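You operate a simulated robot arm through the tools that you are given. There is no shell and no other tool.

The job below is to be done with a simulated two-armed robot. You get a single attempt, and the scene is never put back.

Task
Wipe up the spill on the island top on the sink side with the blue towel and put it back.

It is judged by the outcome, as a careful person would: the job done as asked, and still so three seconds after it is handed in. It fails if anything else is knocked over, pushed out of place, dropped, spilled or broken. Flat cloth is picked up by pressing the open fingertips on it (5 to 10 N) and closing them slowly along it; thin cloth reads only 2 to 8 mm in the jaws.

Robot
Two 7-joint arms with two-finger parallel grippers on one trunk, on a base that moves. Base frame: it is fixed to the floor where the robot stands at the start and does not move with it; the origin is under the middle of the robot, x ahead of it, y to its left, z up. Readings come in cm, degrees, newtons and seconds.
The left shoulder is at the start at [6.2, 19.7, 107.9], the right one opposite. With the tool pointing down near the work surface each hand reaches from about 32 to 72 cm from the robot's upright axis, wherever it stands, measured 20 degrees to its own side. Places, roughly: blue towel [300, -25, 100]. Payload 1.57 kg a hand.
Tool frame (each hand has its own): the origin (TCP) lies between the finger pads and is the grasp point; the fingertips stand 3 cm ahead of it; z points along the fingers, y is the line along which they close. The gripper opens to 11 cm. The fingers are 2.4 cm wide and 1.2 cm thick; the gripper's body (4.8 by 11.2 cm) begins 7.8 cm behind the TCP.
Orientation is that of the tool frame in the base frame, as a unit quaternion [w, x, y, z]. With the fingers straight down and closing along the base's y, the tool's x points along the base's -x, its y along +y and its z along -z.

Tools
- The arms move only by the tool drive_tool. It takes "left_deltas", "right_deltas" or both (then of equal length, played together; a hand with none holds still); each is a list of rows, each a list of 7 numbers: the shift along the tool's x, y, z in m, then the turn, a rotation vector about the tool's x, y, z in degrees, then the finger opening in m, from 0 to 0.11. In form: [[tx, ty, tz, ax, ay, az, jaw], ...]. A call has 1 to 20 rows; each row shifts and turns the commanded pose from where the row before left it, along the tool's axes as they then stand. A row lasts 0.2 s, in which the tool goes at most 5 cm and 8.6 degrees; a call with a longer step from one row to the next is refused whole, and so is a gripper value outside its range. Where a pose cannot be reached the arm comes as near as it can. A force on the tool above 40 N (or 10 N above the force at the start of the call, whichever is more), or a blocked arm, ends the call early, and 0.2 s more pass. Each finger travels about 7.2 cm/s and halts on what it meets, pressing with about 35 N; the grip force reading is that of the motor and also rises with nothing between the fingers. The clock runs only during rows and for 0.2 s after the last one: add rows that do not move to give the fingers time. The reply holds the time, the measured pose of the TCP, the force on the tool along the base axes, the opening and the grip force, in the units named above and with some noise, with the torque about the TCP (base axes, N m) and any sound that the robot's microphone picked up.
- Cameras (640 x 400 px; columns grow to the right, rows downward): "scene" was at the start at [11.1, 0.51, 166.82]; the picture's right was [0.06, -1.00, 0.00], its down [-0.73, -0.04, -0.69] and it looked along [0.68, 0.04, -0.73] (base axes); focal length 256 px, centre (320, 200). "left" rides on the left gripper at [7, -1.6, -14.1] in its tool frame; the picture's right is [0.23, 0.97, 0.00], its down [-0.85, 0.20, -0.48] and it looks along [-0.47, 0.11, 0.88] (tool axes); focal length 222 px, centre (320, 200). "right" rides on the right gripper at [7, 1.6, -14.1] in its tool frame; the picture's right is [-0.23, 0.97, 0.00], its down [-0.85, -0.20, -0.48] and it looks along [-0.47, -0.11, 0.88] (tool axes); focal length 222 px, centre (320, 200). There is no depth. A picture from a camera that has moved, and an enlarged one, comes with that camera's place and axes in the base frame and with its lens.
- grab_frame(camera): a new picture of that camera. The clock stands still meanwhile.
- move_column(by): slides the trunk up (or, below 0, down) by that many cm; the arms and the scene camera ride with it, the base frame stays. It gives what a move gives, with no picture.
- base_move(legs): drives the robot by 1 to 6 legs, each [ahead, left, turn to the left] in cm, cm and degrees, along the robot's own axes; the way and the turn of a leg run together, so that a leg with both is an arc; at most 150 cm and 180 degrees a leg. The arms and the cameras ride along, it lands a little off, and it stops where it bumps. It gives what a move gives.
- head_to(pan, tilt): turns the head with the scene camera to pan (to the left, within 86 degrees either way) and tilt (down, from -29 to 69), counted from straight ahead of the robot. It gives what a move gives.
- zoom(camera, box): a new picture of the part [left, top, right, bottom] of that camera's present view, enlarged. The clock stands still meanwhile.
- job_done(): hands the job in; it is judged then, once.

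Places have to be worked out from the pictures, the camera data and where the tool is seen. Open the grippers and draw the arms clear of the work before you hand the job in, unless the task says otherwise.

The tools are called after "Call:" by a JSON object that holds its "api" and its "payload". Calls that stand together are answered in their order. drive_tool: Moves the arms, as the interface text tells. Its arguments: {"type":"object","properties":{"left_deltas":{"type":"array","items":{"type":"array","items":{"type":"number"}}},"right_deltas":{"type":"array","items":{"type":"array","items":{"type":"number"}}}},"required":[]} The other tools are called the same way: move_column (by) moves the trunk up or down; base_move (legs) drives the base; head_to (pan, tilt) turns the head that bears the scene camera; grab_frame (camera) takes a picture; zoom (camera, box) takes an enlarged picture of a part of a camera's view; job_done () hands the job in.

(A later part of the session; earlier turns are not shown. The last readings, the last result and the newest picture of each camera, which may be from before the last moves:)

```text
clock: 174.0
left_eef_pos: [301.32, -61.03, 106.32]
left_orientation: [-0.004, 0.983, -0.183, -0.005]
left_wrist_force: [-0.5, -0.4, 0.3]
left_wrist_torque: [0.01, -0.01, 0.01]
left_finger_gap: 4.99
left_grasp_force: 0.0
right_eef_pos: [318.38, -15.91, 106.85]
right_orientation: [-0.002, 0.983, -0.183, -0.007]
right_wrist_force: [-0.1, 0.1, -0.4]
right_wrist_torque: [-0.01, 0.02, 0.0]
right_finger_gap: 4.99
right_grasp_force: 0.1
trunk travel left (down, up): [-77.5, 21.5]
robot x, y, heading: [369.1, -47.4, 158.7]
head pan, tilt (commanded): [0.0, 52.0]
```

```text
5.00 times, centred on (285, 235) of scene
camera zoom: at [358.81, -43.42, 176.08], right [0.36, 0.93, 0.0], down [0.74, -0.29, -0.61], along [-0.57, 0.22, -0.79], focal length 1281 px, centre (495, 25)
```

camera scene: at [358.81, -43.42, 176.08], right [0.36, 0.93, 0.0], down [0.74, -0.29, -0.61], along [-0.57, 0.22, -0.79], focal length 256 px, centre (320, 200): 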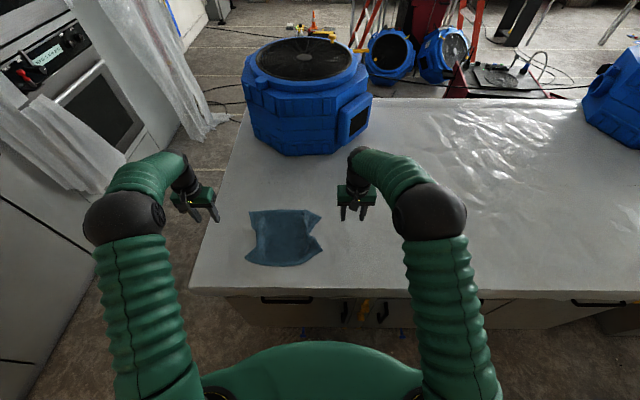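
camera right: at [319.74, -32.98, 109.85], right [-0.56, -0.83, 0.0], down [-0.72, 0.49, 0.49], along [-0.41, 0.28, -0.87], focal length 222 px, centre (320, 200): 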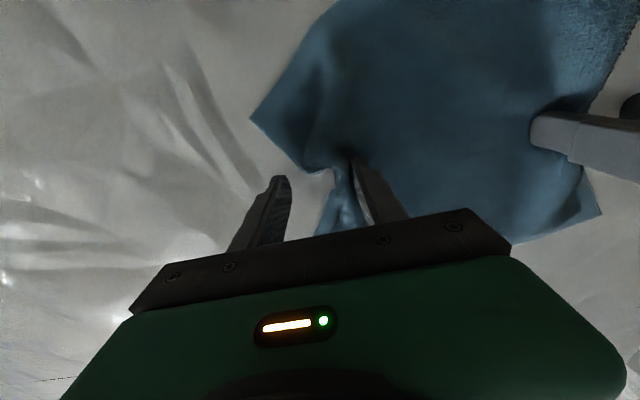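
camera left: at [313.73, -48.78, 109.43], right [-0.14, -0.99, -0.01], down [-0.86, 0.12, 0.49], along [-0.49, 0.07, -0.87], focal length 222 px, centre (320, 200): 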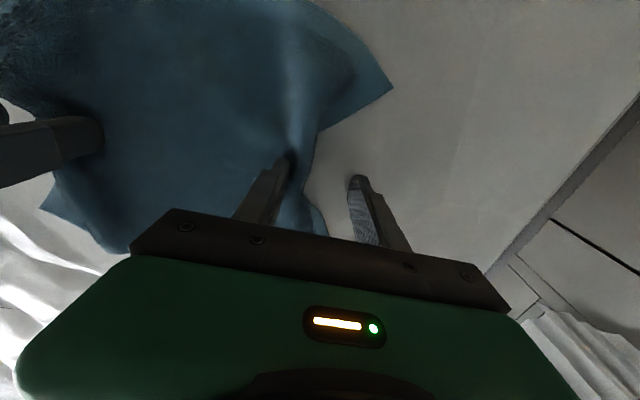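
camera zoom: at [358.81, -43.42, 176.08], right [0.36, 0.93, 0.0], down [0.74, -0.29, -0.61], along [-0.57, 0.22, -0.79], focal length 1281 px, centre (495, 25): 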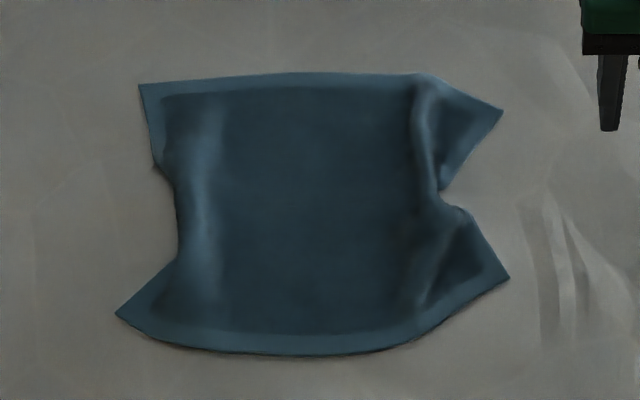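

The towel lies back on its spot, near flat, corners within 1–2 cm of the original with the sides slightly pinched in. Before tidying it, I back away to the same low grazing viewpoint to check whether the spill is gone.

Call:
{"api": "base_move", "payload": {"legs": [[-42, 0, 0], [0, -38, -1]]}}

Call:
{"api": "move_column", "payload": {"by": -40}}

Call:
{"api": "move_column", "payload": {"by": -22}}

Call:
{"api": "head_to", "payload": {"pan": 0, "tilt": 8}}

Call:
{"api": "grab_frame", "payload": {"camera": "scene"}}

Call:
{"api": "zoom", "payload": {"camera": "scene", "box": [220, 195, 420, 275]}}

```text
clock: 178.6
left_eef_pos: [354.66, -39.53, 106.21]
left_orientation: [-0.004, 0.981, -0.194, -0.005]
left_wrist_force: [0.9, -0.2, -0.2]
left_wrist_torque: [0.04, -0.03, 0.0]
left_finger_gap: 5.01
left_grasp_force: 0.0
right_eef_pos: [372.78, 5.17, 106.84]
right_orientation: [-0.004, 0.981, -0.194, -0.006]
right_wrist_force: [1.0, -0.1, 0.3]
right_wrist_torque: [0.02, 0.04, 0.03]
right_finger_gap: 5.01
right_grasp_force: 0.1
trunk travel left (down, up): [-77.5, 21.5]
robot x, y, heading: [422.9, -26.66, 157.1]
head pan, tilt (commanded): [0.0, 52.0]
```

```text
clock: 182.4
left_eef_pos: [354.98, -39.17, 66.58]
left_orientation: [-0.004, 0.981, -0.194, -0.008]
left_wrist_force: [0.3, -0.6, 0.2]
left_wrist_torque: [0.01, 0.06, 0.01]
left_finger_gap: 5.01
left_grasp_force: 0.0
right_eef_pos: [373.24, 5.33, 66.93]
right_orientation: [-0.002, 0.981, -0.195, -0.008]
right_wrist_force: [0.3, 0.6, -0.2]
right_wrist_torque: [-0.01, 0.03, 0.0]
right_finger_gap: 5.02
right_grasp_force: 0.0
trunk travel left (down, up): [-37.5, 61.5]
robot x, y, heading: [422.95, -26.98, 157.3]
head pan, tilt (commanded): [0.0, 52.0]
```

```text
clock: 184.7
left_eef_pos: [355.11, -39.26, 44.51]
left_orientation: [-0.004, 0.981, -0.194, -0.008]
left_wrist_force: [-0.3, -1.8, -0.6]
left_wrist_torque: [-0.03, 0.0, 0.03]
left_finger_gap: 5.01
left_grasp_force: 0.1
right_eef_pos: [373.21, 5.4, 44.98]
right_orientation: [-0.002, 0.981, -0.194, -0.009]
right_wrist_force: [0.3, -0.1, -0.1]
right_wrist_torque: [-0.06, -0.03, -0.02]
right_finger_gap: 5.03
right_grasp_force: 0.1
trunk travel left (down, up): [-15.5, 83.5]
robot x, y, heading: [423.16, -27.31, 157.6]
head pan, tilt (commanded): [0.0, 52.0]
```

```text
clock: 185.8
left_eef_pos: [355.02, -39.22, 44.35]
left_orientation: [-0.003, 0.981, -0.194, -0.007]
left_wrist_force: [-0.4, -0.2, 0.2]
left_wrist_torque: [-0.02, 0.02, 0.04]
left_finger_gap: 5.05
left_grasp_force: 0.1
right_eef_pos: [373.24, 5.35, 44.95]
right_orientation: [-0.002, 0.981, -0.194, -0.008]
right_wrist_force: [-0.9, 0.0, 0.0]
right_wrist_torque: [0.0, -0.01, -0.01]
right_finger_gap: 5.02
right_grasp_force: 0.1
trunk travel left (down, up): [-15.5, 83.5]
robot x, y, heading: [423.15, -27.12, 157.4]
head pan, tilt (commanded): [0.0, 8.0]
```

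```text
taken
camera scene: at [411.25, -22.29, 120.84], right [0.38, 0.92, 0.0], down [0.13, -0.05, -0.99], along [-0.91, 0.38, -0.14], focal length 256 px, centre (320, 200)
```

scene: 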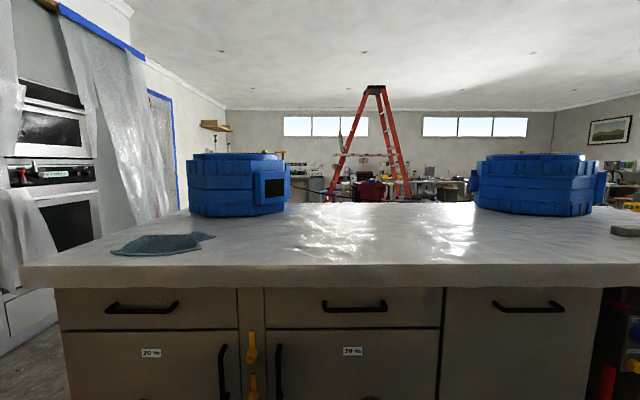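

```text
3.20 times, centred on (320, 235) of scene
camera zoom: at [411.25, -22.29, 120.84], right [0.38, 0.92, 0.0], down [0.13, -0.05, -0.99], along [-0.91, 0.38, -0.14], focal length 820 px, centre (320, 88)
```

zoom: 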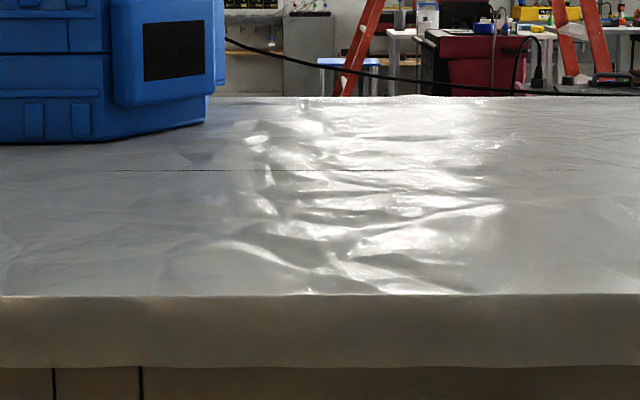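

The dark patch no longer shows at its place. I enlarge the exact spot to be sure.

Call:
{"api": "zoom", "payload": {"camera": "scene", "box": [261, 235, 301, 260]}}

Call:
{"api": "zoom", "payload": {"camera": "scene", "box": [250, 230, 330, 280]}}

Call:
{"api": "zoom", "payload": {"camera": "scene", "box": [90, 220, 250, 270]}}

```text
16.00 times, centred on (281, 248) of scene
camera zoom: at [411.25, -22.29, 120.84], right [0.38, 0.92, 0.0], down [0.13, -0.05, -0.99], along [-0.91, 0.38, -0.14], focal length 4098 px, centre (944, -560)
```

zoom: 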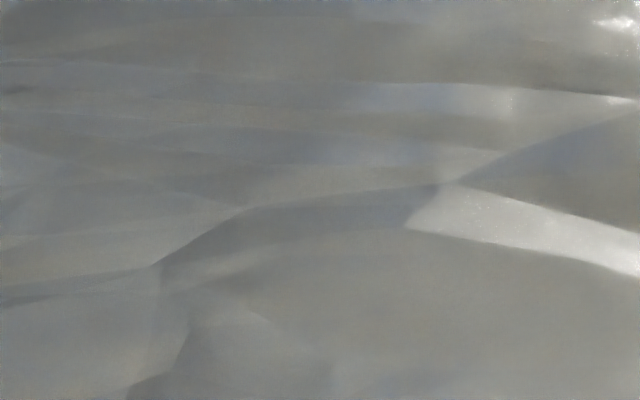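

```text
8.00 times, centred on (290, 255) of scene
camera zoom: at [411.25, -22.29, 120.84], right [0.38, 0.92, 0.0], down [0.13, -0.05, -0.99], along [-0.91, 0.38, -0.14], focal length 2049 px, centre (560, -240)
```

zoom: 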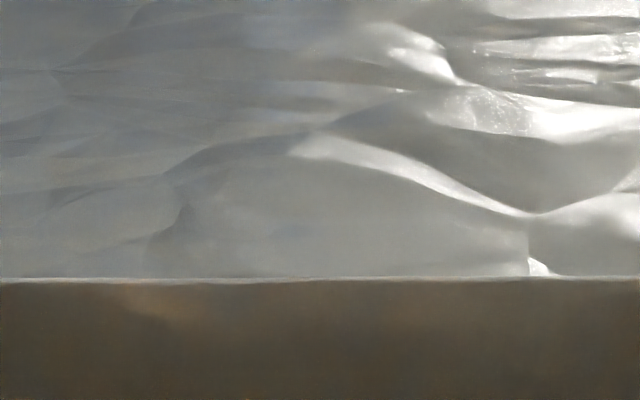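

```text
4.00 times, centred on (170, 245) of scene
camera zoom: at [411.25, -22.29, 120.84], right [0.38, 0.92, 0.0], down [0.13, -0.05, -0.99], along [-0.91, 0.38, -0.14], focal length 1024 px, centre (920, 20)
```

zoom: 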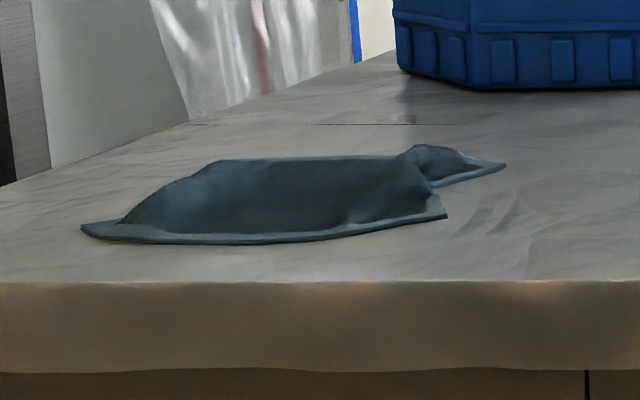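

The spill is completely gone at that spot. The towel is centred within 1 cm of its original place but has two raised folds, so I go back to smooth it flat.

Call:
{"api": "move_column", "payload": {"by": 40}}

Call:
{"api": "move_column", "payload": {"by": 22}}

Call:
{"api": "base_move", "payload": {"legs": [[0, 38, 1], [42, 0, 0]]}}

Call:
{"api": "head_to", "payload": {"pan": 0, "tilt": 52}}

Call:
{"api": "zoom", "payload": {"camera": "scene", "box": [205, 165, 365, 275]}}

```text
clock: 189.7
left_eef_pos: [354.91, -39.2, 84.43]
left_orientation: [-0.002, 0.981, -0.194, -0.007]
left_wrist_force: [-1.1, 0.1, 0.3]
left_wrist_torque: [-0.02, 0.01, 0.01]
left_finger_gap: 4.99
left_grasp_force: 0.0
right_eef_pos: [373.2, 5.3, 84.9]
right_orientation: [-0.002, 0.981, -0.194, -0.009]
right_wrist_force: [0.6, -0.1, 0.6]
right_wrist_torque: [-0.02, -0.04, -0.03]
right_finger_gap: 5.03
right_grasp_force: 0.0
trunk travel left (down, up): [-55.5, 43.5]
robot x, y, heading: [423.28, -27.08, 157.1]
head pan, tilt (commanded): [0.0, 8.0]
```

```text
clock: 192.0
left_eef_pos: [354.92, -39.24, 106.48]
left_orientation: [-0.003, 0.981, -0.194, -0.007]
left_wrist_force: [-0.9, -0.3, 0.2]
left_wrist_torque: [0.0, 0.0, -0.01]
left_finger_gap: 5.02
left_grasp_force: 0.1
right_eef_pos: [373.16, 5.27, 106.96]
right_orientation: [-0.003, 0.981, -0.195, -0.008]
right_wrist_force: [-1.2, -0.9, 0.3]
right_wrist_torque: [0.0, -0.02, -0.02]
right_finger_gap: 5.03
right_grasp_force: 0.0
trunk travel left (down, up): [-77.5, 21.5]
robot x, y, heading: [423.23, -27.26, 157.8]
head pan, tilt (commanded): [0.0, 8.0]
```

```text
clock: 196.6
left_eef_pos: [301.83, -60.82, 106.63]
left_orientation: [-0.004, 0.983, -0.185, -0.009]
left_wrist_force: [0.1, 0.6, 0.7]
left_wrist_torque: [0.02, -0.05, -0.02]
left_finger_gap: 5.0
left_grasp_force: 0.0
right_eef_pos: [319.1, -15.97, 107.08]
right_orientation: [-0.003, 0.983, -0.185, -0.009]
right_wrist_force: [-0.2, -0.3, -0.1]
right_wrist_torque: [0.01, 0.03, -0.02]
right_finger_gap: 5.0
right_grasp_force: 0.0
trunk travel left (down, up): [-77.5, 21.5]
robot x, y, heading: [369.76, -47.16, 158.4]
head pan, tilt (commanded): [0.0, 8.0]
```

```text
clock: 197.7
left_eef_pos: [301.81, -60.71, 106.73]
left_orientation: [-0.002, 0.983, -0.186, -0.008]
left_wrist_force: [0.3, 0.2, 0.0]
left_wrist_torque: [0.02, -0.01, -0.01]
left_finger_gap: 4.99
left_grasp_force: 0.1
right_eef_pos: [319.25, -15.87, 107.07]
right_orientation: [-0.001, 0.983, -0.184, -0.009]
right_wrist_force: [-0.6, 0.2, -0.6]
right_wrist_torque: [0.01, -0.02, -0.01]
right_finger_gap: 4.99
right_grasp_force: 0.2
trunk travel left (down, up): [-77.5, 21.5]
robot x, y, heading: [369.69, -47.33, 158.4]
head pan, tilt (commanded): [0.0, 52.0]
```

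```text
3.64 times, centred on (285, 220) of scene
camera zoom: at [359.17, -43.37, 176.09], right [0.37, 0.93, 0.0], down [0.73, -0.29, -0.61], along [-0.57, 0.23, -0.79], focal length 931 px, centre (447, 127)
```

zoom: 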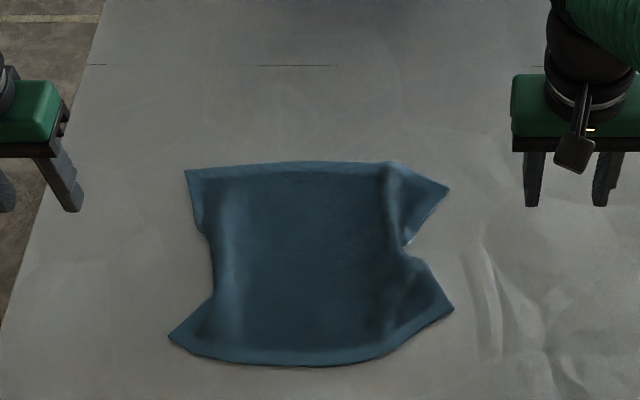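

Towel unchanged. I bring the left hand (closed) over the towel's middle as a hold-down and the right hand (closed) over the near-right corner flap.

Call:
{"api": "drive_tool", "payload": {"left_deltas": [[-0.0022, -0.0343, 0.0, 0, 0, 0, 0.03], [-0.0022, -0.0343, 0.0, 0, 0, 0, 0.01], [-0.0022, -0.0343, 0.014, 0, 0, 0, 0.0], [-0.0022, -0.0343, 0.02, 0, 0, 0, 0.0], [-0.0022, -0.0343, 0.02, 0, 0, 0, 0.0], [-0.0022, -0.0345, 0.02, 0, 0, 0, 0.0]], "right_deltas": [[0.0067, 0.0205, 0.0, 0, 0, 0, 0.03], [0.0067, 0.0205, 0.0, 0, 0, 0, 0.01], [0.0067, 0.0205, 0.016, 0, 0, 0, 0.0], [0.0067, 0.0205, 0.02, 0, 0, 0, 0.0], [0.0067, 0.0205, 0.02, 0, 0, 0, 0.0], [0.0067, 0.0205, 0.02, 0, 0, 0, 0.0]]}}

Call:
{"api": "grab_frame", "payload": {"camera": "right"}}

Call:
{"api": "zoom", "payload": {"camera": "scene", "box": [205, 165, 365, 275]}}

```text
clock: 199.1
left_eef_pos: [307.94, -40.93, 99.22]
left_orientation: [-0.003, 0.983, -0.184, -0.007]
left_wrist_force: [0.4, 0.4, 0.6]
left_wrist_torque: [-0.01, -0.04, 0.01]
left_finger_gap: 0.01
left_grasp_force: 21.5
right_eef_pos: [318.32, -28.79, 99.29]
right_orientation: [-0.002, 0.983, -0.185, -0.009]
right_wrist_force: [-0.1, 0.1, 0.0]
right_wrist_torque: [-0.01, -0.02, 0.03]
right_finger_gap: 0.0
right_grasp_force: 20.8
trunk travel left (down, up): [-77.5, 21.5]
robot x, y, heading: [369.73, -47.34, 158.5]
head pan, tilt (commanded): [0.0, 52.0]
```

```text
taken
camera right: at [324.5, -32.86, 113.41], right [-0.57, -0.82, 0.0], down [-0.71, 0.49, 0.5], along [-0.41, 0.28, -0.87], focal length 222 px, centre (320, 200)
```

right: 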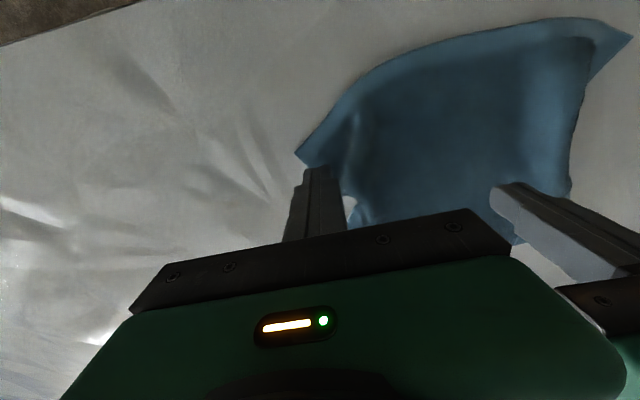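

```text
3.64 times, centred on (285, 220) of scene
camera zoom: at [359.02, -43.22, 176.07], right [0.37, 0.93, 0.0], down [0.74, -0.29, -0.61], along [-0.57, 0.23, -0.79], focal length 931 px, centre (447, 127)
```

zoom: 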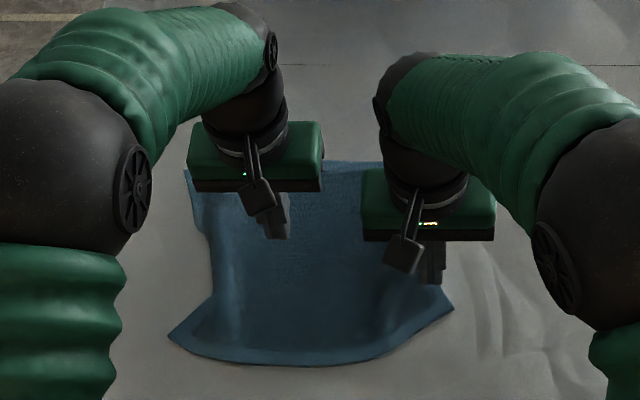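

The right fingertips are over the near-right flap. I lower both to press on the cloth.

Call:
{"api": "drive_tool", "payload": {"left_deltas": [[0, 0, 0.01, 0, 0, 0, 0.0], [0, 0, 0.01, 0, 0, 0, 0.0], [0, 0, 0.01, 0, 0, 0, 0.0], [0, 0, 0.004, 0, 0, 0, 0.0], [0, 0, 0.004, 0, 0, 0, 0.0], [0, 0, 0.003, 0, 0, 0, 0.0]], "right_deltas": [[0, 0, 0.01, 0, 0, 0, 0.0], [0, 0, 0.01, 0, 0, 0, 0.0], [0, 0, 0.01, 0, 0, 0, 0.0], [0, 0, 0.004, 0, 0, 0, 0.0], [0, 0, 0.004, 0, 0, 0, 0.0], [0, 0, 0.003, 0, 0, 0, 0.0]]}}

```text
clock: 200.5
left_eef_pos: [308.06, -40.95, 95.35]
left_orientation: [-0.003, 0.983, -0.186, -0.01]
left_wrist_force: [-1.1, -0.5, 7.0]
left_wrist_torque: [-0.02, 0.03, 0.0]
left_finger_gap: 0.0
left_grasp_force: 21.2
right_eef_pos: [318.37, -28.63, 95.43]
right_orientation: [-0.002, 0.983, -0.185, -0.011]
right_wrist_force: [-0.9, 0.5, 1.6]
right_wrist_torque: [0.03, 0.01, -0.03]
right_finger_gap: 0.0
right_grasp_force: 21.3
trunk travel left (down, up): [-77.5, 21.5]
robot x, y, heading: [369.68, -47.32, 158.4]
head pan, tilt (commanded): [0.0, 52.0]
```

Left holds with 7 N; right needs a bit more. I press right 2 mm deeper and drag the near-right corner 6 cm toward me and slightly outward.

Call:
{"api": "drive_tool", "payload": {"left_deltas": [[0, 0, 0.001, 0, 0, 0, 0.0], [0, 0, 0.0, 0, 0, 0, 0.0], [0, 0, 0, 0, 0, 0, 0.0], [0, 0, 0, 0, 0, 0, 0.0], [0, 0, 0, 0, 0, 0, 0.0], [0, 0, 0, 0, 0, 0, 0.0], [0, 0, 0, 0, 0, 0, 0.0], [0, 0, 0, 0, 0, 0, 0.0], [0, 0, 0, 0, 0, 0, 0.0], [0, 0, 0, 0, 0, 0, 0.0], [0, 0, 0, 0, 0, 0, 0.0], [0, 0, 0, 0, 0, 0, 0.0]], "right_deltas": [[0, 0, 0.0025, 0, 0, 0, 0.0], [0, 0, 0.0, 0, 0, 0, 0.0], [0.0062, -0.0008, 0, 0, 0, 0, 0.0], [0.0062, -0.0008, 0, 0, 0, 0, 0.0], [0.0062, -0.0008, 0, 0, 0, 0, 0.0], [0.0062, -0.0008, 0, 0, 0, 0, 0.0], [0.0062, -0.0008, 0, 0, 0, 0, 0.0], [0.0062, -0.0008, 0, 0, 0, 0, 0.0], [0.0062, -0.0008, 0, 0, 0, 0, 0.0], [0.0062, -0.0008, 0, 0, 0, 0, 0.0], [0.0062, -0.0008, 0, 0, 0, 0, 0.0], [0.0062, -0.0008, 0, 0, 0, 0, 0.0]]}}

Call:
{"api": "grab_frame", "payload": {"camera": "right"}}

Call:
{"api": "zoom", "payload": {"camera": "scene", "box": [205, 165, 365, 275]}}

```text
clock: 203.0
left_eef_pos: [308.07, -40.88, 95.26]
left_orientation: [-0.003, 0.983, -0.185, -0.012]
left_wrist_force: [-0.2, -1.6, 8.7]
left_wrist_torque: [-0.04, -0.03, 0.01]
left_finger_gap: 0.0
left_grasp_force: 21.5
right_eef_pos: [323.51, -30.12, 95.25]
right_orientation: [-0.001, 0.983, -0.185, -0.017]
right_wrist_force: [1.8, 0.3, 15.5]
right_wrist_torque: [0.01, -0.09, -0.03]
right_finger_gap: 0.0
right_grasp_force: 21.4
trunk travel left (down, up): [-77.5, 21.5]
robot x, y, heading: [369.96, -47.39, 158.6]
head pan, tilt (commanded): [0.0, 52.0]
stopped in row 12 (right hand): the force on the tool passed its limit at 40 N (the readings are from after the stop); the commanded pose is now the measured one
```

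```text
taken
camera right: at [329.93, -34.21, 109.22], right [-0.57, -0.82, 0.01], down [-0.71, 0.49, 0.5], along [-0.42, 0.28, -0.86], focal length 222 px, centre (320, 200)
```

right: 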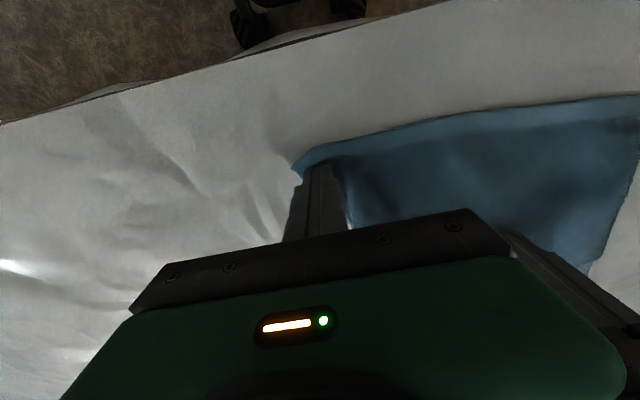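

```text
3.64 times, centred on (285, 220) of scene
camera zoom: at [359.79, -43.48, 176.07], right [0.37, 0.93, 0.0], down [0.73, -0.29, -0.62], along [-0.57, 0.23, -0.79], focal length 931 px, centre (447, 127)
```

zoom: 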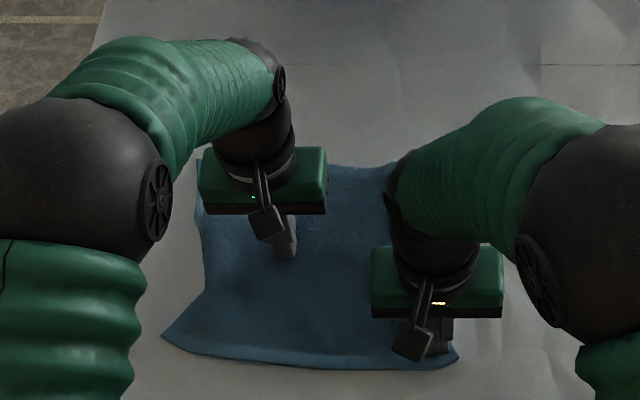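

The near-right corner came out and the near edge is straight. I lift the right hand 5 cm (left still holding) and look.

Call:
{"api": "drive_tool", "payload": {"right_deltas": [[0, 0, -0.01, 0, 0, 0, 0.0], [0, 0, -0.02, 0, 0, 0, 0.0], [0, -0.02, -0.02, 0, 0, 0, 0.0], [0, -0.04, 0, 0, 0, 0, 0.0], [0, -0.04, 0, 0, 0, 0, 0.0]]}}

Call:
{"api": "zoom", "payload": {"camera": "scene", "box": [205, 165, 365, 275]}}

Call:
{"api": "grab_frame", "payload": {"camera": "right"}}

```text
clock: 204.2
left_eef_pos: [308.03, -40.97, 95.23]
left_orientation: [-0.002, 0.983, -0.185, -0.01]
left_wrist_force: [-1.0, -2.8, 18.8]
left_wrist_torque: [-0.1, -0.02, -0.01]
left_finger_gap: 0.0
left_grasp_force: 21.5
right_eef_pos: [327.48, -20.58, 100.03]
right_orientation: [-0.001, 0.982, -0.186, -0.014]
right_wrist_force: [0.1, 0.2, -0.4]
right_wrist_torque: [-0.04, 0.05, 0.0]
right_finger_gap: 0.0
right_grasp_force: 20.9
trunk travel left (down, up): [-77.5, 21.5]
robot x, y, heading: [369.73, -47.14, 158.4]
head pan, tilt (commanded): [0.0, 52.0]
```

```text
3.64 times, centred on (285, 220) of scene
camera zoom: at [359.64, -43.16, 176.11], right [0.37, 0.93, 0.0], down [0.73, -0.29, -0.62], along [-0.57, 0.22, -0.79], focal length 931 px, centre (447, 127)
```

zoom: 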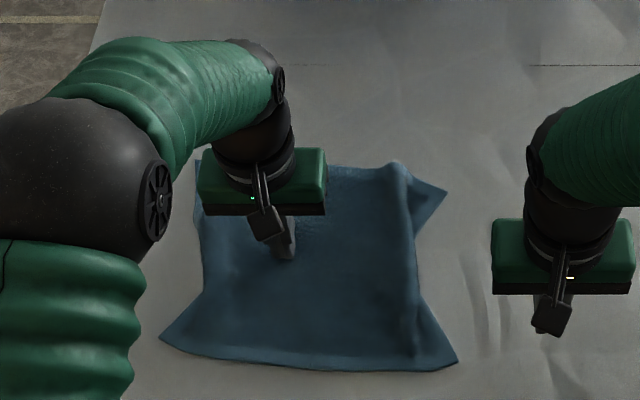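

```text
taken
camera right: at [333.77, -24.74, 114.01], right [-0.57, -0.82, 0.01], down [-0.71, 0.49, 0.5], along [-0.42, 0.28, -0.87], focal length 222 px, centre (320, 200)
```

right: 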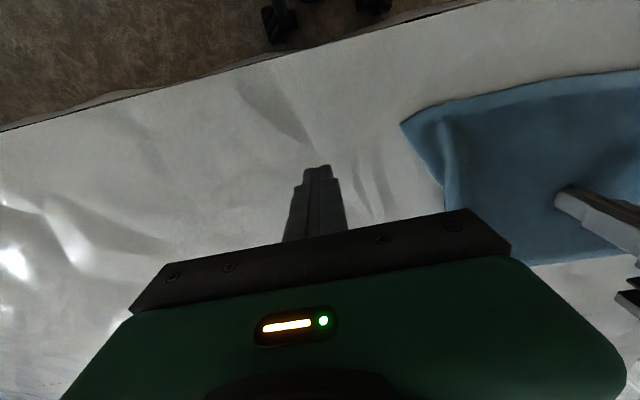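

Much flatter already. Next I smooth the remaining side ridges by pressing both closed hands on the left and right waists and dragging both outward together; first I move them above those spots.

Call:
{"api": "drive_tool", "payload": {"left_deltas": [[0, 0, -0.01, 0, 0, 0, 0.0], [0, 0, -0.02, 0, 0, 0, 0.0], [0, 0.02, -0.015, 0, 0, 0, 0.0], [0, 0.025, 0, 0, 0, 0, 0.0], [0, 0.025, 0, 0, 0, 0, 0.0]], "right_deltas": [[-0.021, 0.027, -0.01, 0, 0, 0, 0.0], [-0.021, 0.027, 0, 0, 0, 0, 0.0], [-0.021, 0.027, 0, 0, 0, 0, 0.0], [-0.021, 0.027, 0, 0, 0, 0, 0.0], [-0.021, 0.027, 0, 0, 0, 0, 0.0]]}}

Call:
{"api": "zoom", "payload": {"camera": "scene", "box": [205, 165, 365, 275]}}

Call:
{"api": "grab_frame", "payload": {"camera": "left"}}

Call:
{"api": "grab_frame", "payload": {"camera": "right"}}

```text
clock: 205.4
left_eef_pos: [305.42, -47.74, 99.33]
left_orientation: [-0.004, 0.983, -0.186, -0.008]
left_wrist_force: [-0.7, 0.7, -0.1]
left_wrist_torque: [-0.01, 0.03, -0.01]
left_finger_gap: 0.0
left_grasp_force: 21.5
right_eef_pos: [312.32, -29.82, 101.07]
right_orientation: [-0.002, 0.983, -0.186, -0.012]
right_wrist_force: [-0.2, -0.2, 0.0]
right_wrist_torque: [-0.01, 0.0, -0.03]
right_finger_gap: 0.0
right_grasp_force: 21.5
trunk travel left (down, up): [-77.5, 21.5]
robot x, y, heading: [369.3, -47.18, 158.3]
head pan, tilt (commanded): [0.0, 52.0]
```

```text
3.64 times, centred on (285, 220) of scene
camera zoom: at [358.75, -43.68, 176.06], right [0.37, 0.93, 0.0], down [0.74, -0.29, -0.61], along [-0.57, 0.23, -0.79], focal length 931 px, centre (447, 127)
```

zoom: 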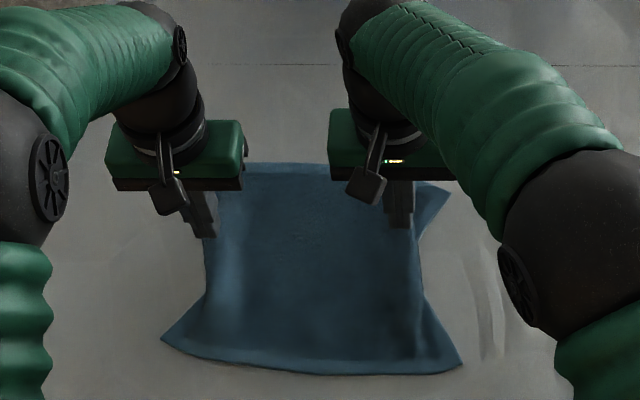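

```text
taken
camera left: at [312.61, -48.83, 113.36], right [-0.14, -0.99, -0.01], down [-0.86, 0.12, 0.49], along [-0.49, 0.08, -0.87], focal length 222 px, centre (320, 200)
```

left: 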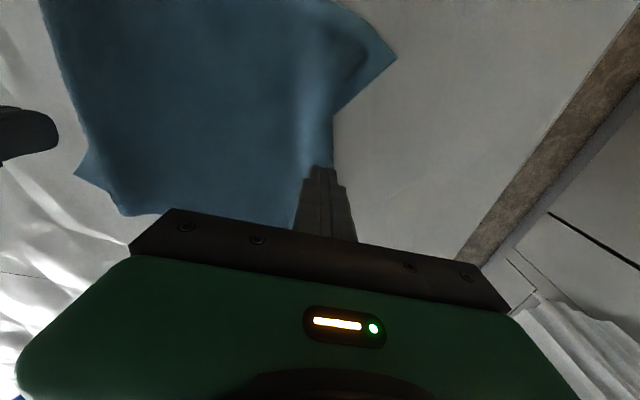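

```text
taken
camera right: at [318.62, -34.04, 115.18], right [-0.57, -0.82, 0.0], down [-0.71, 0.49, 0.5], along [-0.41, 0.28, -0.87], focal length 222 px, centre (320, 200)
```

right: 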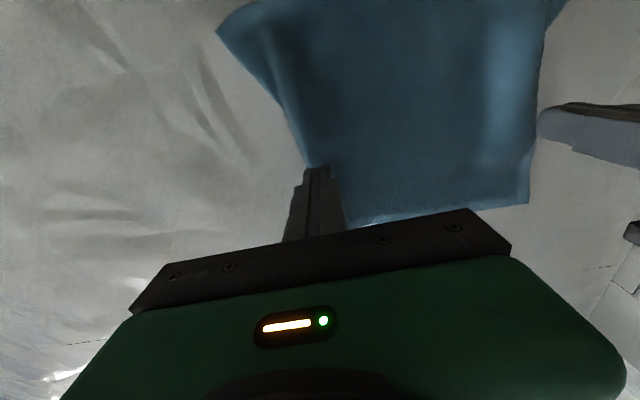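

Both fingertips are 1–2 cm inside the waist edges. I lower both to press, with the left 1 cm further in.

Call:
{"api": "drive_tool", "payload": {"left_deltas": [[0, -0.01, 0.01, 0, 0, 0, 0.0], [0, 0, 0.01, 0, 0, 0, 0.0], [0, 0, 0.01, 0, 0, 0, 0.0], [0, 0, 0.007, 0, 0, 0, 0.0], [0, 0, 0.003, 0, 0, 0, 0.0]], "right_deltas": [[0, 0, 0.02, 0, 0, 0, 0.0], [0, 0, 0.015, 0, 0, 0, 0.0], [0, 0, 0.01, 0, 0, 0, 0.0], [0, 0, 0.008, 0, 0, 0, 0.0], [0, 0, 0.004, 0, 0, 0, 0.0]]}}

```text
clock: 206.6
left_eef_pos: [305.86, -46.7, 95.79]
left_orientation: [-0.004, 0.982, -0.186, -0.01]
left_wrist_force: [-0.9, 0.4, 0.5]
left_wrist_torque: [-0.03, 0.01, -0.03]
left_finger_gap: 0.0
left_grasp_force: 21.8
right_eef_pos: [312.43, -29.77, 95.92]
right_orientation: [0.0, 0.983, -0.185, -0.014]
right_wrist_force: [-1.0, -0.9, 5.7]
right_wrist_torque: [-0.08, 0.01, 0.03]
right_finger_gap: 0.0
right_grasp_force: 21.4
trunk travel left (down, up): [-77.5, 21.5]
robot x, y, heading: [369.35, -47.44, 158.4]
head pan, tilt (commanded): [0.0, 52.0]
```

Right touches with 6 N, left just above. I press the left a little deeper and drag both outward 4 cm.

Call:
{"api": "drive_tool", "payload": {"left_deltas": [[0, 0, 0.003, 0, 0, 0, 0.0], [0, 0, 0.002, 0, 0, 0, 0.0], [0, 0.004, 0, 0, 0, 0, 0.0], [0, 0.005, 0, 0, 0, 0, 0.0], [0, 0.005, 0, 0, 0, 0, 0.0], [0, 0.005, 0, 0, 0, 0, 0.0], [0, 0.005, 0, 0, 0, 0, 0.0], [0, 0.005, 0, 0, 0, 0, 0.0], [0, 0.005, 0, 0, 0, 0, 0.0], [0, 0.005, 0, 0, 0, 0, 0.0]], "right_deltas": [[0, 0, 0.001, 0, 0, 0, 0.0], [0, 0, 0.0, 0, 0, 0, 0.0], [0, -0.004, 0, 0, 0, 0, 0.0], [0, -0.005, 0, 0, 0, 0, 0.0], [0, -0.005, 0, 0, 0, 0, 0.0], [0, -0.005, 0, 0, 0, 0, 0.0], [0, -0.005, 0, 0, 0, 0, 0.0], [0, -0.005, 0, 0, 0, 0, 0.0], [0, -0.005, 0, 0, 0, 0, 0.0], [0, -0.005, 0, 0, 0, 0, 0.0]]}}

Call:
{"api": "zoom", "payload": {"camera": "scene", "box": [205, 165, 365, 275]}}

Call:
{"api": "grab_frame", "payload": {"camera": "left"}}

Call:
{"api": "grab_frame", "payload": {"camera": "right"}}

```text
clock: 208.8
left_eef_pos: [304.59, -49.99, 95.42]
left_orientation: [-0.002, 0.982, -0.186, -0.011]
left_wrist_force: [2.4, 6.3, 23.8]
left_wrist_torque: [-0.04, -0.11, 0.04]
left_finger_gap: 0.0
left_grasp_force: 21.6
right_eef_pos: [314.14, -25.75, 95.75]
right_orientation: [0.0, 0.982, -0.186, -0.014]
right_wrist_force: [0.1, -0.3, -0.5]
right_wrist_torque: [-0.03, -0.01, 0.01]
right_finger_gap: 0.0
right_grasp_force: 21.4
trunk travel left (down, up): [-77.5, 21.5]
robot x, y, heading: [369.71, -47.32, 158.4]
head pan, tilt (commanded): [0.0, 52.0]
```

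```text
3.64 times, centred on (285, 220) of scene
camera zoom: at [359.83, -43.05, 176.13], right [0.37, 0.93, 0.0], down [0.73, -0.29, -0.62], along [-0.57, 0.22, -0.79], focal length 931 px, centre (447, 127)
```

zoom: 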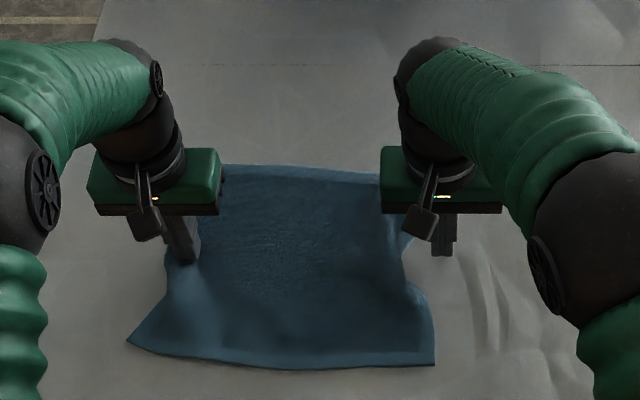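

```text
taken
camera left: at [311.99, -51.08, 109.34], right [-0.14, -0.99, 0.0], down [-0.86, 0.12, 0.5], along [-0.49, 0.08, -0.87], focal length 222 px, centre (320, 200)
```

left: 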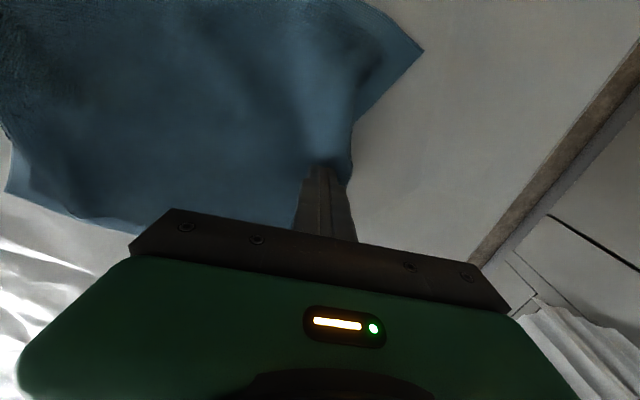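

```text
taken
camera right: at [320.47, -29.79, 109.65], right [-0.57, -0.82, 0.01], down [-0.71, 0.5, 0.5], along [-0.42, 0.28, -0.87], focal length 222 px, centre (320, 200)
```

right: 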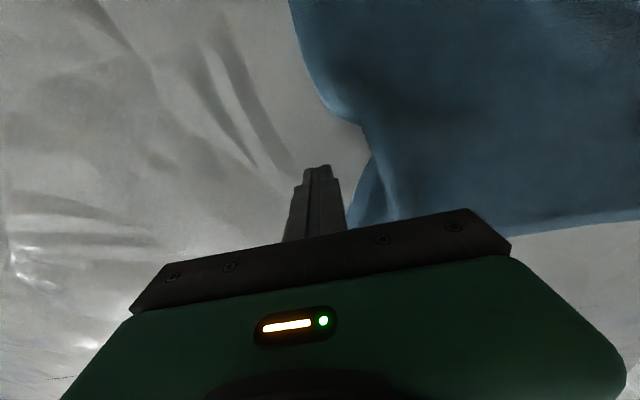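

The right fingers slipped off while the left pulled the towel about 2.5 cm left. I keep the left holding its edge, re-place the right hand further inside the right waist and press.

Call:
{"api": "drive_tool", "payload": {"left_deltas": [[0, 0, -0.0015, 0, 0, 0, 0.0], [0, 0, 0, 0, 0, 0, 0.0], [0, 0, 0, 0, 0, 0, 0.0], [0, 0, 0, 0, 0, 0, 0.0], [0, 0, 0, 0, 0, 0, 0.0], [0, 0, 0, 0, 0, 0, 0.0], [0, 0, 0, 0, 0, 0, 0.0], [0, 0, 0, 0, 0, 0, 0.0]], "right_deltas": [[0, 0, -0.02, 0, 0, 0, 0.0], [0.005, 0.017, -0.015, 0, 0, 0, 0.0], [0.008, 0.025, 0, 0, 0, 0, 0.0], [0.008, 0.026, 0, 0, 0, 0, 0.0], [0, 0, 0.015, 0, 0, 0, 0.0], [0, 0, 0.012, 0, 0, 0, 0.0], [0, 0, 0.008, 0, 0, 0, 0.0], [0, 0, 0.003, 0, 0, 0, 0.0]]}}

```text
clock: 210.6
left_eef_pos: [304.62, -50.14, 95.51]
left_orientation: [-0.003, 0.983, -0.186, -0.01]
left_wrist_force: [0.0, 3.0, 12.5]
left_wrist_torque: [-0.07, -0.07, 0.01]
left_finger_gap: 0.0
left_grasp_force: 21.4
right_eef_pos: [313.31, -32.97, 95.53]
right_orientation: [-0.001, 0.983, -0.185, -0.014]
right_wrist_force: [2.3, 0.2, 10.7]
right_wrist_torque: [0.12, -0.05, 0.0]
right_finger_gap: 0.03
right_grasp_force: 20.8
trunk travel left (down, up): [-77.5, 21.5]
robot x, y, heading: [369.35, -46.9, 158.5]
head pan, tilt (commanded): [0.0, 52.0]
```

Left holds with 12.5 N and right presses with 10.7 N. I now drag the right hand outward 5 cm slowly.

Call:
{"api": "drive_tool", "payload": {"right_deltas": [[0, -0.004, 0.0005, 0, 0, 0, 0.0], [0, -0.005, 0, 0, 0, 0, 0.0], [0, -0.005, 0, 0, 0, 0, 0.0], [0, -0.005, 0.0005, 0, 0, 0, 0.0], [0, -0.005, 0, 0, 0, 0, 0.0], [0, -0.005, 0, 0, 0, 0, 0.0], [0, -0.005, 0.0005, 0, 0, 0, 0.0], [0, -0.005, 0, 0, 0, 0, 0.0], [0, -0.005, 0, 0, 0, 0, 0.0]]}}

Call:
{"api": "zoom", "payload": {"camera": "scene", "box": [205, 165, 365, 275]}}

Call:
{"api": "grab_frame", "payload": {"camera": "right"}}

```text
clock: 212.6
left_eef_pos: [304.58, -50.4, 95.41]
left_orientation: [-0.004, 0.983, -0.185, -0.01]
left_wrist_force: [3.8, 10.4, 12.7]
left_wrist_torque: [0.35, -0.13, 0.01]
left_finger_gap: 0.0
left_grasp_force: 20.9
right_eef_pos: [315.05, -29.16, 95.5]
right_orientation: [-0.001, 0.982, -0.186, -0.016]
right_wrist_force: [-9.1, -21.7, 29.0]
right_wrist_torque: [-0.33, 0.3, 0.13]
right_finger_gap: 0.0
right_grasp_force: 21.4
trunk travel left (down, up): [-77.5, 21.5]
robot x, y, heading: [369.77, -47.55, 158.4]
head pan, tilt (commanded): [0.0, 52.0]
```

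```text
3.64 times, centred on (285, 220) of scene
camera zoom: at [359.88, -44.08, 176.17], right [0.37, 0.93, 0.0], down [0.73, -0.29, -0.62], along [-0.57, 0.23, -0.79], focal length 931 px, centre (447, 127)
```

zoom: 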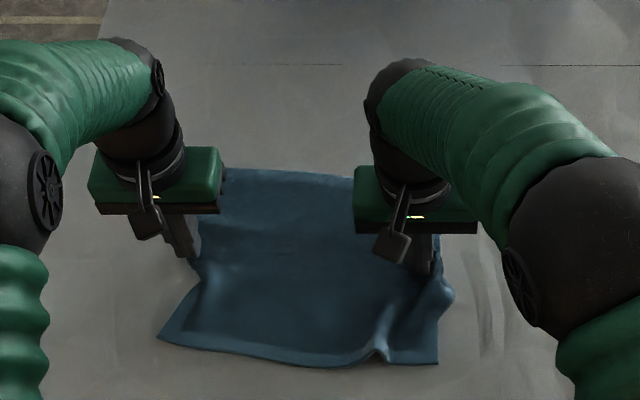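

```text
taken
camera right: at [321.43, -33.27, 109.36], right [-0.57, -0.82, 0.01], down [-0.71, 0.49, 0.5], along [-0.42, 0.28, -0.86], focal length 222 px, centre (320, 200)
```

right: 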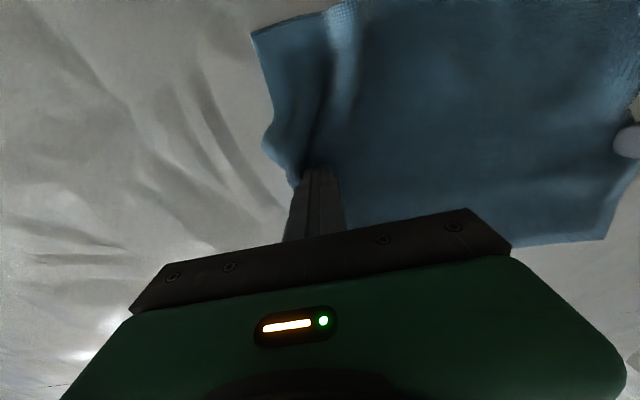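

The right waist has moved outward and the cloth is taut between the hands. I lift both hands straight up and out, then look.

Call:
{"api": "drive_tool", "payload": {"left_deltas": [[0, 0, -0.005, 0, 0, 0, 0.0], [0, 0, -0.02, 0, 0, 0, 0.0], [0, 0, -0.03, 0, 0, 0, 0.0], [0, 0.03, -0.03, 0, 0, 0, 0.0], [0, 0.04, 0, 0, 0, 0, 0.0], [0, 0.04, 0, 0, 0, 0, 0.0]], "right_deltas": [[0, 0, -0.005, 0, 0, 0, 0.0], [0, 0, -0.02, 0, 0, 0, 0.0], [0, 0, -0.03, 0, 0, 0, 0.0], [0, -0.03, -0.03, 0, 0, 0, 0.0], [0, -0.04, 0, 0, 0, 0, 0.0], [0, -0.04, 0, 0, 0, 0, 0.0]]}}

Call:
{"api": "zoom", "payload": {"camera": "scene", "box": [205, 165, 365, 275]}}

```text
clock: 214.0
left_eef_pos: [300.69, -60.44, 103.87]
left_orientation: [-0.004, 0.983, -0.186, -0.009]
left_wrist_force: [0.1, -0.3, 0.0]
left_wrist_torque: [-0.01, -0.03, 0.01]
left_finger_gap: 0.0
left_grasp_force: 21.3
right_eef_pos: [319.06, -18.95, 103.5]
right_orientation: [-0.002, 0.983, -0.185, -0.013]
right_wrist_force: [0.0, -0.1, 0.3]
right_wrist_torque: [-0.01, 0.0, 0.03]
right_finger_gap: 0.0
right_grasp_force: 21.3
trunk travel left (down, up): [-77.5, 21.5]
robot x, y, heading: [369.03, -47.13, 158.4]
head pan, tilt (commanded): [0.0, 52.0]
```

```text
3.64 times, centred on (285, 220) of scene
camera zoom: at [359.07, -43.36, 176.07], right [0.37, 0.93, 0.0], down [0.73, -0.29, -0.61], along [-0.57, 0.23, -0.79], focal length 931 px, centre (447, 127)
```

zoom: 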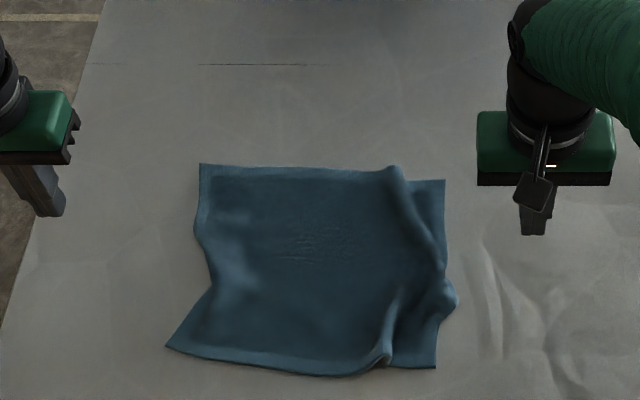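

The towel is now nearly flat and centred within about 0.5 cm of its original place; a diagonal ridge remains on the right. I'll pull the near-right flap outward once more, holding the middle with the left hand; first position both above.

Call:
{"api": "drive_tool", "payload": {"left_deltas": [[0, -0.0355, 0, 0, 0, 0, 0.0], [0, -0.0355, 0, 0, 0, 0, 0.0], [0, -0.0355, 0, 0, 0, 0, 0.0], [0, -0.0355, 0.01, 0, 0, 0, 0.0], [0, -0.0355, 0.02, 0, 0, 0, 0.0], [0, -0.0355, 0.015, 0, 0, 0, 0.0]], "right_deltas": [[0.0126, 0.0173, 0, 0, 0, 0, 0.0], [0.0126, 0.0173, 0, 0, 0, 0, 0.0], [0.0126, 0.0173, 0, 0, 0, 0, 0.0], [0.0126, 0.0173, 0.01, 0, 0, 0, 0.0], [0.0126, 0.0173, 0.02, 0, 0, 0, 0.0], [0.0126, 0.0173, 0.015, 0, 0, 0, 0.0]]}}

Call:
{"api": "grab_frame", "payload": {"camera": "right"}}

Call:
{"api": "zoom", "payload": {"camera": "scene", "box": [205, 165, 365, 275]}}

```text
clock: 215.4
left_eef_pos: [308.36, -40.49, 99.18]
left_orientation: [-0.003, 0.983, -0.184, -0.009]
left_wrist_force: [0.1, 0.1, -0.2]
left_wrist_torque: [-0.01, 0.01, 0.0]
left_finger_gap: 0.0
left_grasp_force: 20.9
right_eef_pos: [322.34, -30.93, 98.78]
right_orientation: [-0.001, 0.983, -0.186, -0.013]
right_wrist_force: [-0.4, 0.2, -0.2]
right_wrist_torque: [-0.03, 0.04, -0.01]
right_finger_gap: 0.0
right_grasp_force: 21.8
trunk travel left (down, up): [-77.5, 21.5]
robot x, y, heading: [369.7, -47.18, 158.4]
head pan, tilt (commanded): [0.0, 52.0]
```

```text
taken
camera right: at [328.63, -35.05, 112.74], right [-0.57, -0.82, 0.01], down [-0.71, 0.49, 0.5], along [-0.42, 0.28, -0.87], focal length 222 px, centre (320, 200)
```

right: 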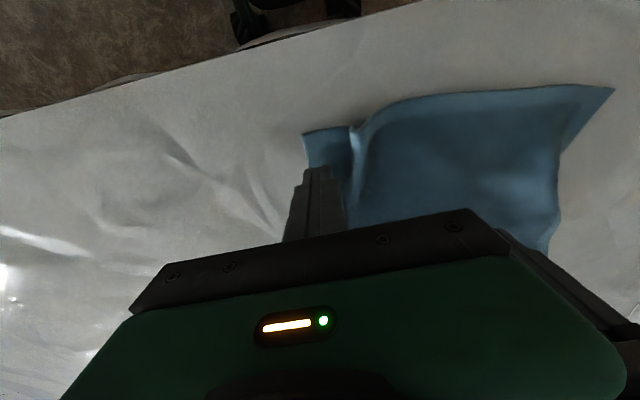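

```text
3.64 times, centred on (285, 220) of scene
camera zoom: at [359.16, -43.27, 176.08], right [0.37, 0.93, 0.0], down [0.73, -0.29, -0.61], along [-0.57, 0.23, -0.79], focal length 931 px, centre (447, 127)
```

zoom: 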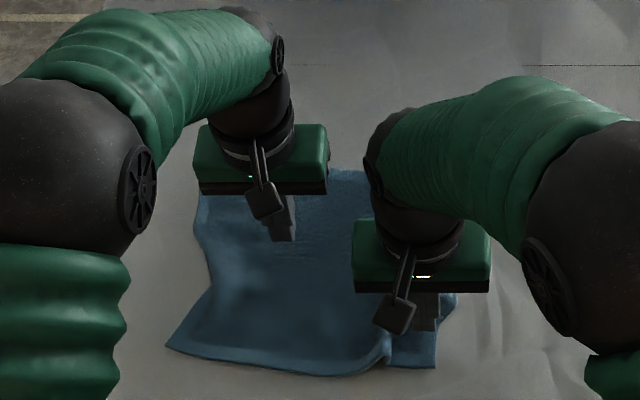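

The right fingertip is above the small near-right flap. I lower both to press.

Call:
{"api": "drive_tool", "payload": {"left_deltas": [[0, 0, 0.01, 0, 0, 0, 0.0], [0, 0, 0.01, 0, 0, 0, 0.0], [0, 0, 0.01, 0, 0, 0, 0.0], [0, 0, 0.007, 0, 0, 0, 0.0], [0, 0, 0.004, 0, 0, 0, 0.0]], "right_deltas": [[0, 0, 0.01, 0, 0, 0, 0.0], [0, 0, 0.01, 0, 0, 0, 0.0], [0, 0, 0.01, 0, 0, 0, 0.0], [0, 0, 0.005, 0, 0, 0, 0.0], [0, 0, 0.003, 0, 0, 0, 0.0]]}}

```text
clock: 216.6
left_eef_pos: [308.27, -40.4, 95.54]
left_orientation: [-0.003, 0.983, -0.186, -0.01]
left_wrist_force: [0.1, -0.2, 1.5]
left_wrist_torque: [0.01, 0.04, -0.03]
left_finger_gap: 0.01
left_grasp_force: 21.6
right_eef_pos: [322.2, -31.06, 95.35]
right_orientation: [-0.001, 0.983, -0.185, -0.016]
right_wrist_force: [2.2, 0.7, 16.7]
right_wrist_torque: [-0.03, -0.07, 0.02]
right_finger_gap: 0.01
right_grasp_force: 21.5
trunk travel left (down, up): [-77.5, 21.5]
robot x, y, heading: [369.62, -47.35, 158.6]
head pan, tilt (commanded): [0.0, 52.0]
```

Right presses 17 N; I press the left to hold and drag the right flap 2.4 cm outward.

Call:
{"api": "drive_tool", "payload": {"left_deltas": [[0, 0, 0.003, 0, 0, 0, 0.0], [0, 0, 0.001, 0, 0, 0, 0.0], [0, 0, 0, 0, 0, 0, 0.0], [0, 0, 0, 0, 0, 0, 0.0], [0, 0, 0, 0, 0, 0, 0.0], [0, 0, 0, 0, 0, 0, 0.0], [0, 0, 0, 0, 0, 0, 0.0], [0, 0, 0, 0, 0, 0, 0.0]], "right_deltas": [[0, 0, -0.0005, 0, 0, 0, 0.0], [0, 0, 0, 0, 0, 0, 0.0], [0, -0.004, 0, 0, 0, 0, 0.0], [0, -0.004, 0, 0, 0, 0, 0.0], [0, -0.004, 0, 0, 0, 0, 0.0], [0, -0.004, 0, 0, 0, 0, 0.0], [0, -0.004, 0, 0, 0, 0, 0.0], [0, -0.004, 0, 0, 0, 0, 0.0]]}}

Call:
{"api": "drive_tool", "payload": {"left_deltas": [[0, 0, -0.005, 0, 0, 0, 0.0], [0, 0, -0.02, 0, 0, 0, 0.0], [0, 0, -0.03, 0, 0, 0, 0.0], [0, 0.04, -0.02, 0, 0, 0, 0.0], [0, 0.045, 0, 0, 0, 0, 0.0], [0, 0.045, 0, 0, 0, 0, 0.0], [0, 0.045, 0, 0, 0, 0, 0.0]], "right_deltas": [[0, 0, -0.005, 0, 0, 0, 0.0], [0, 0, -0.02, 0, 0, 0, 0.0], [0, 0, -0.03, 0, 0, 0, 0.0], [-0.01, -0.04, -0.02, 0, 0, 0, 0.0], [-0.01, -0.045, 0, 0, 0, 0, 0.0], [-0.01, -0.045, 0, 0, 0, 0, 0.0], [0, 0, 0, 0, 0, 0, 0.0]]}}

Call:
{"api": "zoom", "payload": {"camera": "scene", "box": [205, 165, 365, 275]}}

```text
clock: 218.4
left_eef_pos: [308.35, -40.51, 95.29]
left_orientation: [-0.003, 0.982, -0.186, -0.014]
left_wrist_force: [-6.6, 3.4, 38.7]
left_wrist_torque: [0.09, 0.12, -0.02]
left_finger_gap: 0.0
left_grasp_force: 21.3
right_eef_pos: [323.31, -28.8, 95.34]
right_orientation: [-0.001, 0.983, -0.186, -0.015]
right_wrist_force: [-0.9, -3.9, 10.7]
right_wrist_torque: [-0.13, 0.03, -0.04]
right_finger_gap: 0.0
right_grasp_force: 21.1
trunk travel left (down, up): [-77.5, 21.5]
robot x, y, heading: [369.18, -46.96, 158.2]
head pan, tilt (commanded): [0.0, 52.0]
```

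```text
clock: 220.0
left_eef_pos: [301.54, -57.01, 102.28]
left_orientation: [-0.005, 0.983, -0.186, -0.008]
left_wrist_force: [-0.2, 0.7, -0.2]
left_wrist_torque: [0.01, 0.01, -0.04]
left_finger_gap: 0.0
left_grasp_force: 20.8
right_eef_pos: [325.13, -15.78, 102.78]
right_orientation: [-0.002, 0.983, -0.185, -0.013]
right_wrist_force: [-0.8, -0.3, -0.2]
right_wrist_torque: [0.03, 0.02, 0.01]
right_finger_gap: 0.0
right_grasp_force: 21.2
trunk travel left (down, up): [-77.5, 21.5]
robot x, y, heading: [369.57, -47.44, 158.6]
head pan, tilt (commanded): [0.0, 52.0]
```

```text
3.64 times, centred on (285, 220) of scene
camera zoom: at [359.15, -43.64, 176.09], right [0.37, 0.93, 0.0], down [0.73, -0.29, -0.61], along [-0.57, 0.23, -0.79], focal length 931 px, centre (447, 127)
```

zoom: 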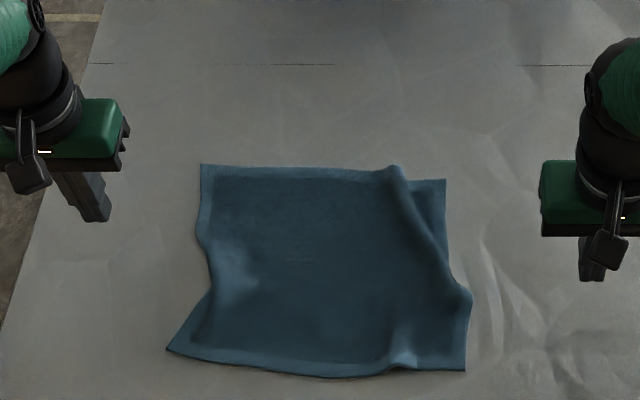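

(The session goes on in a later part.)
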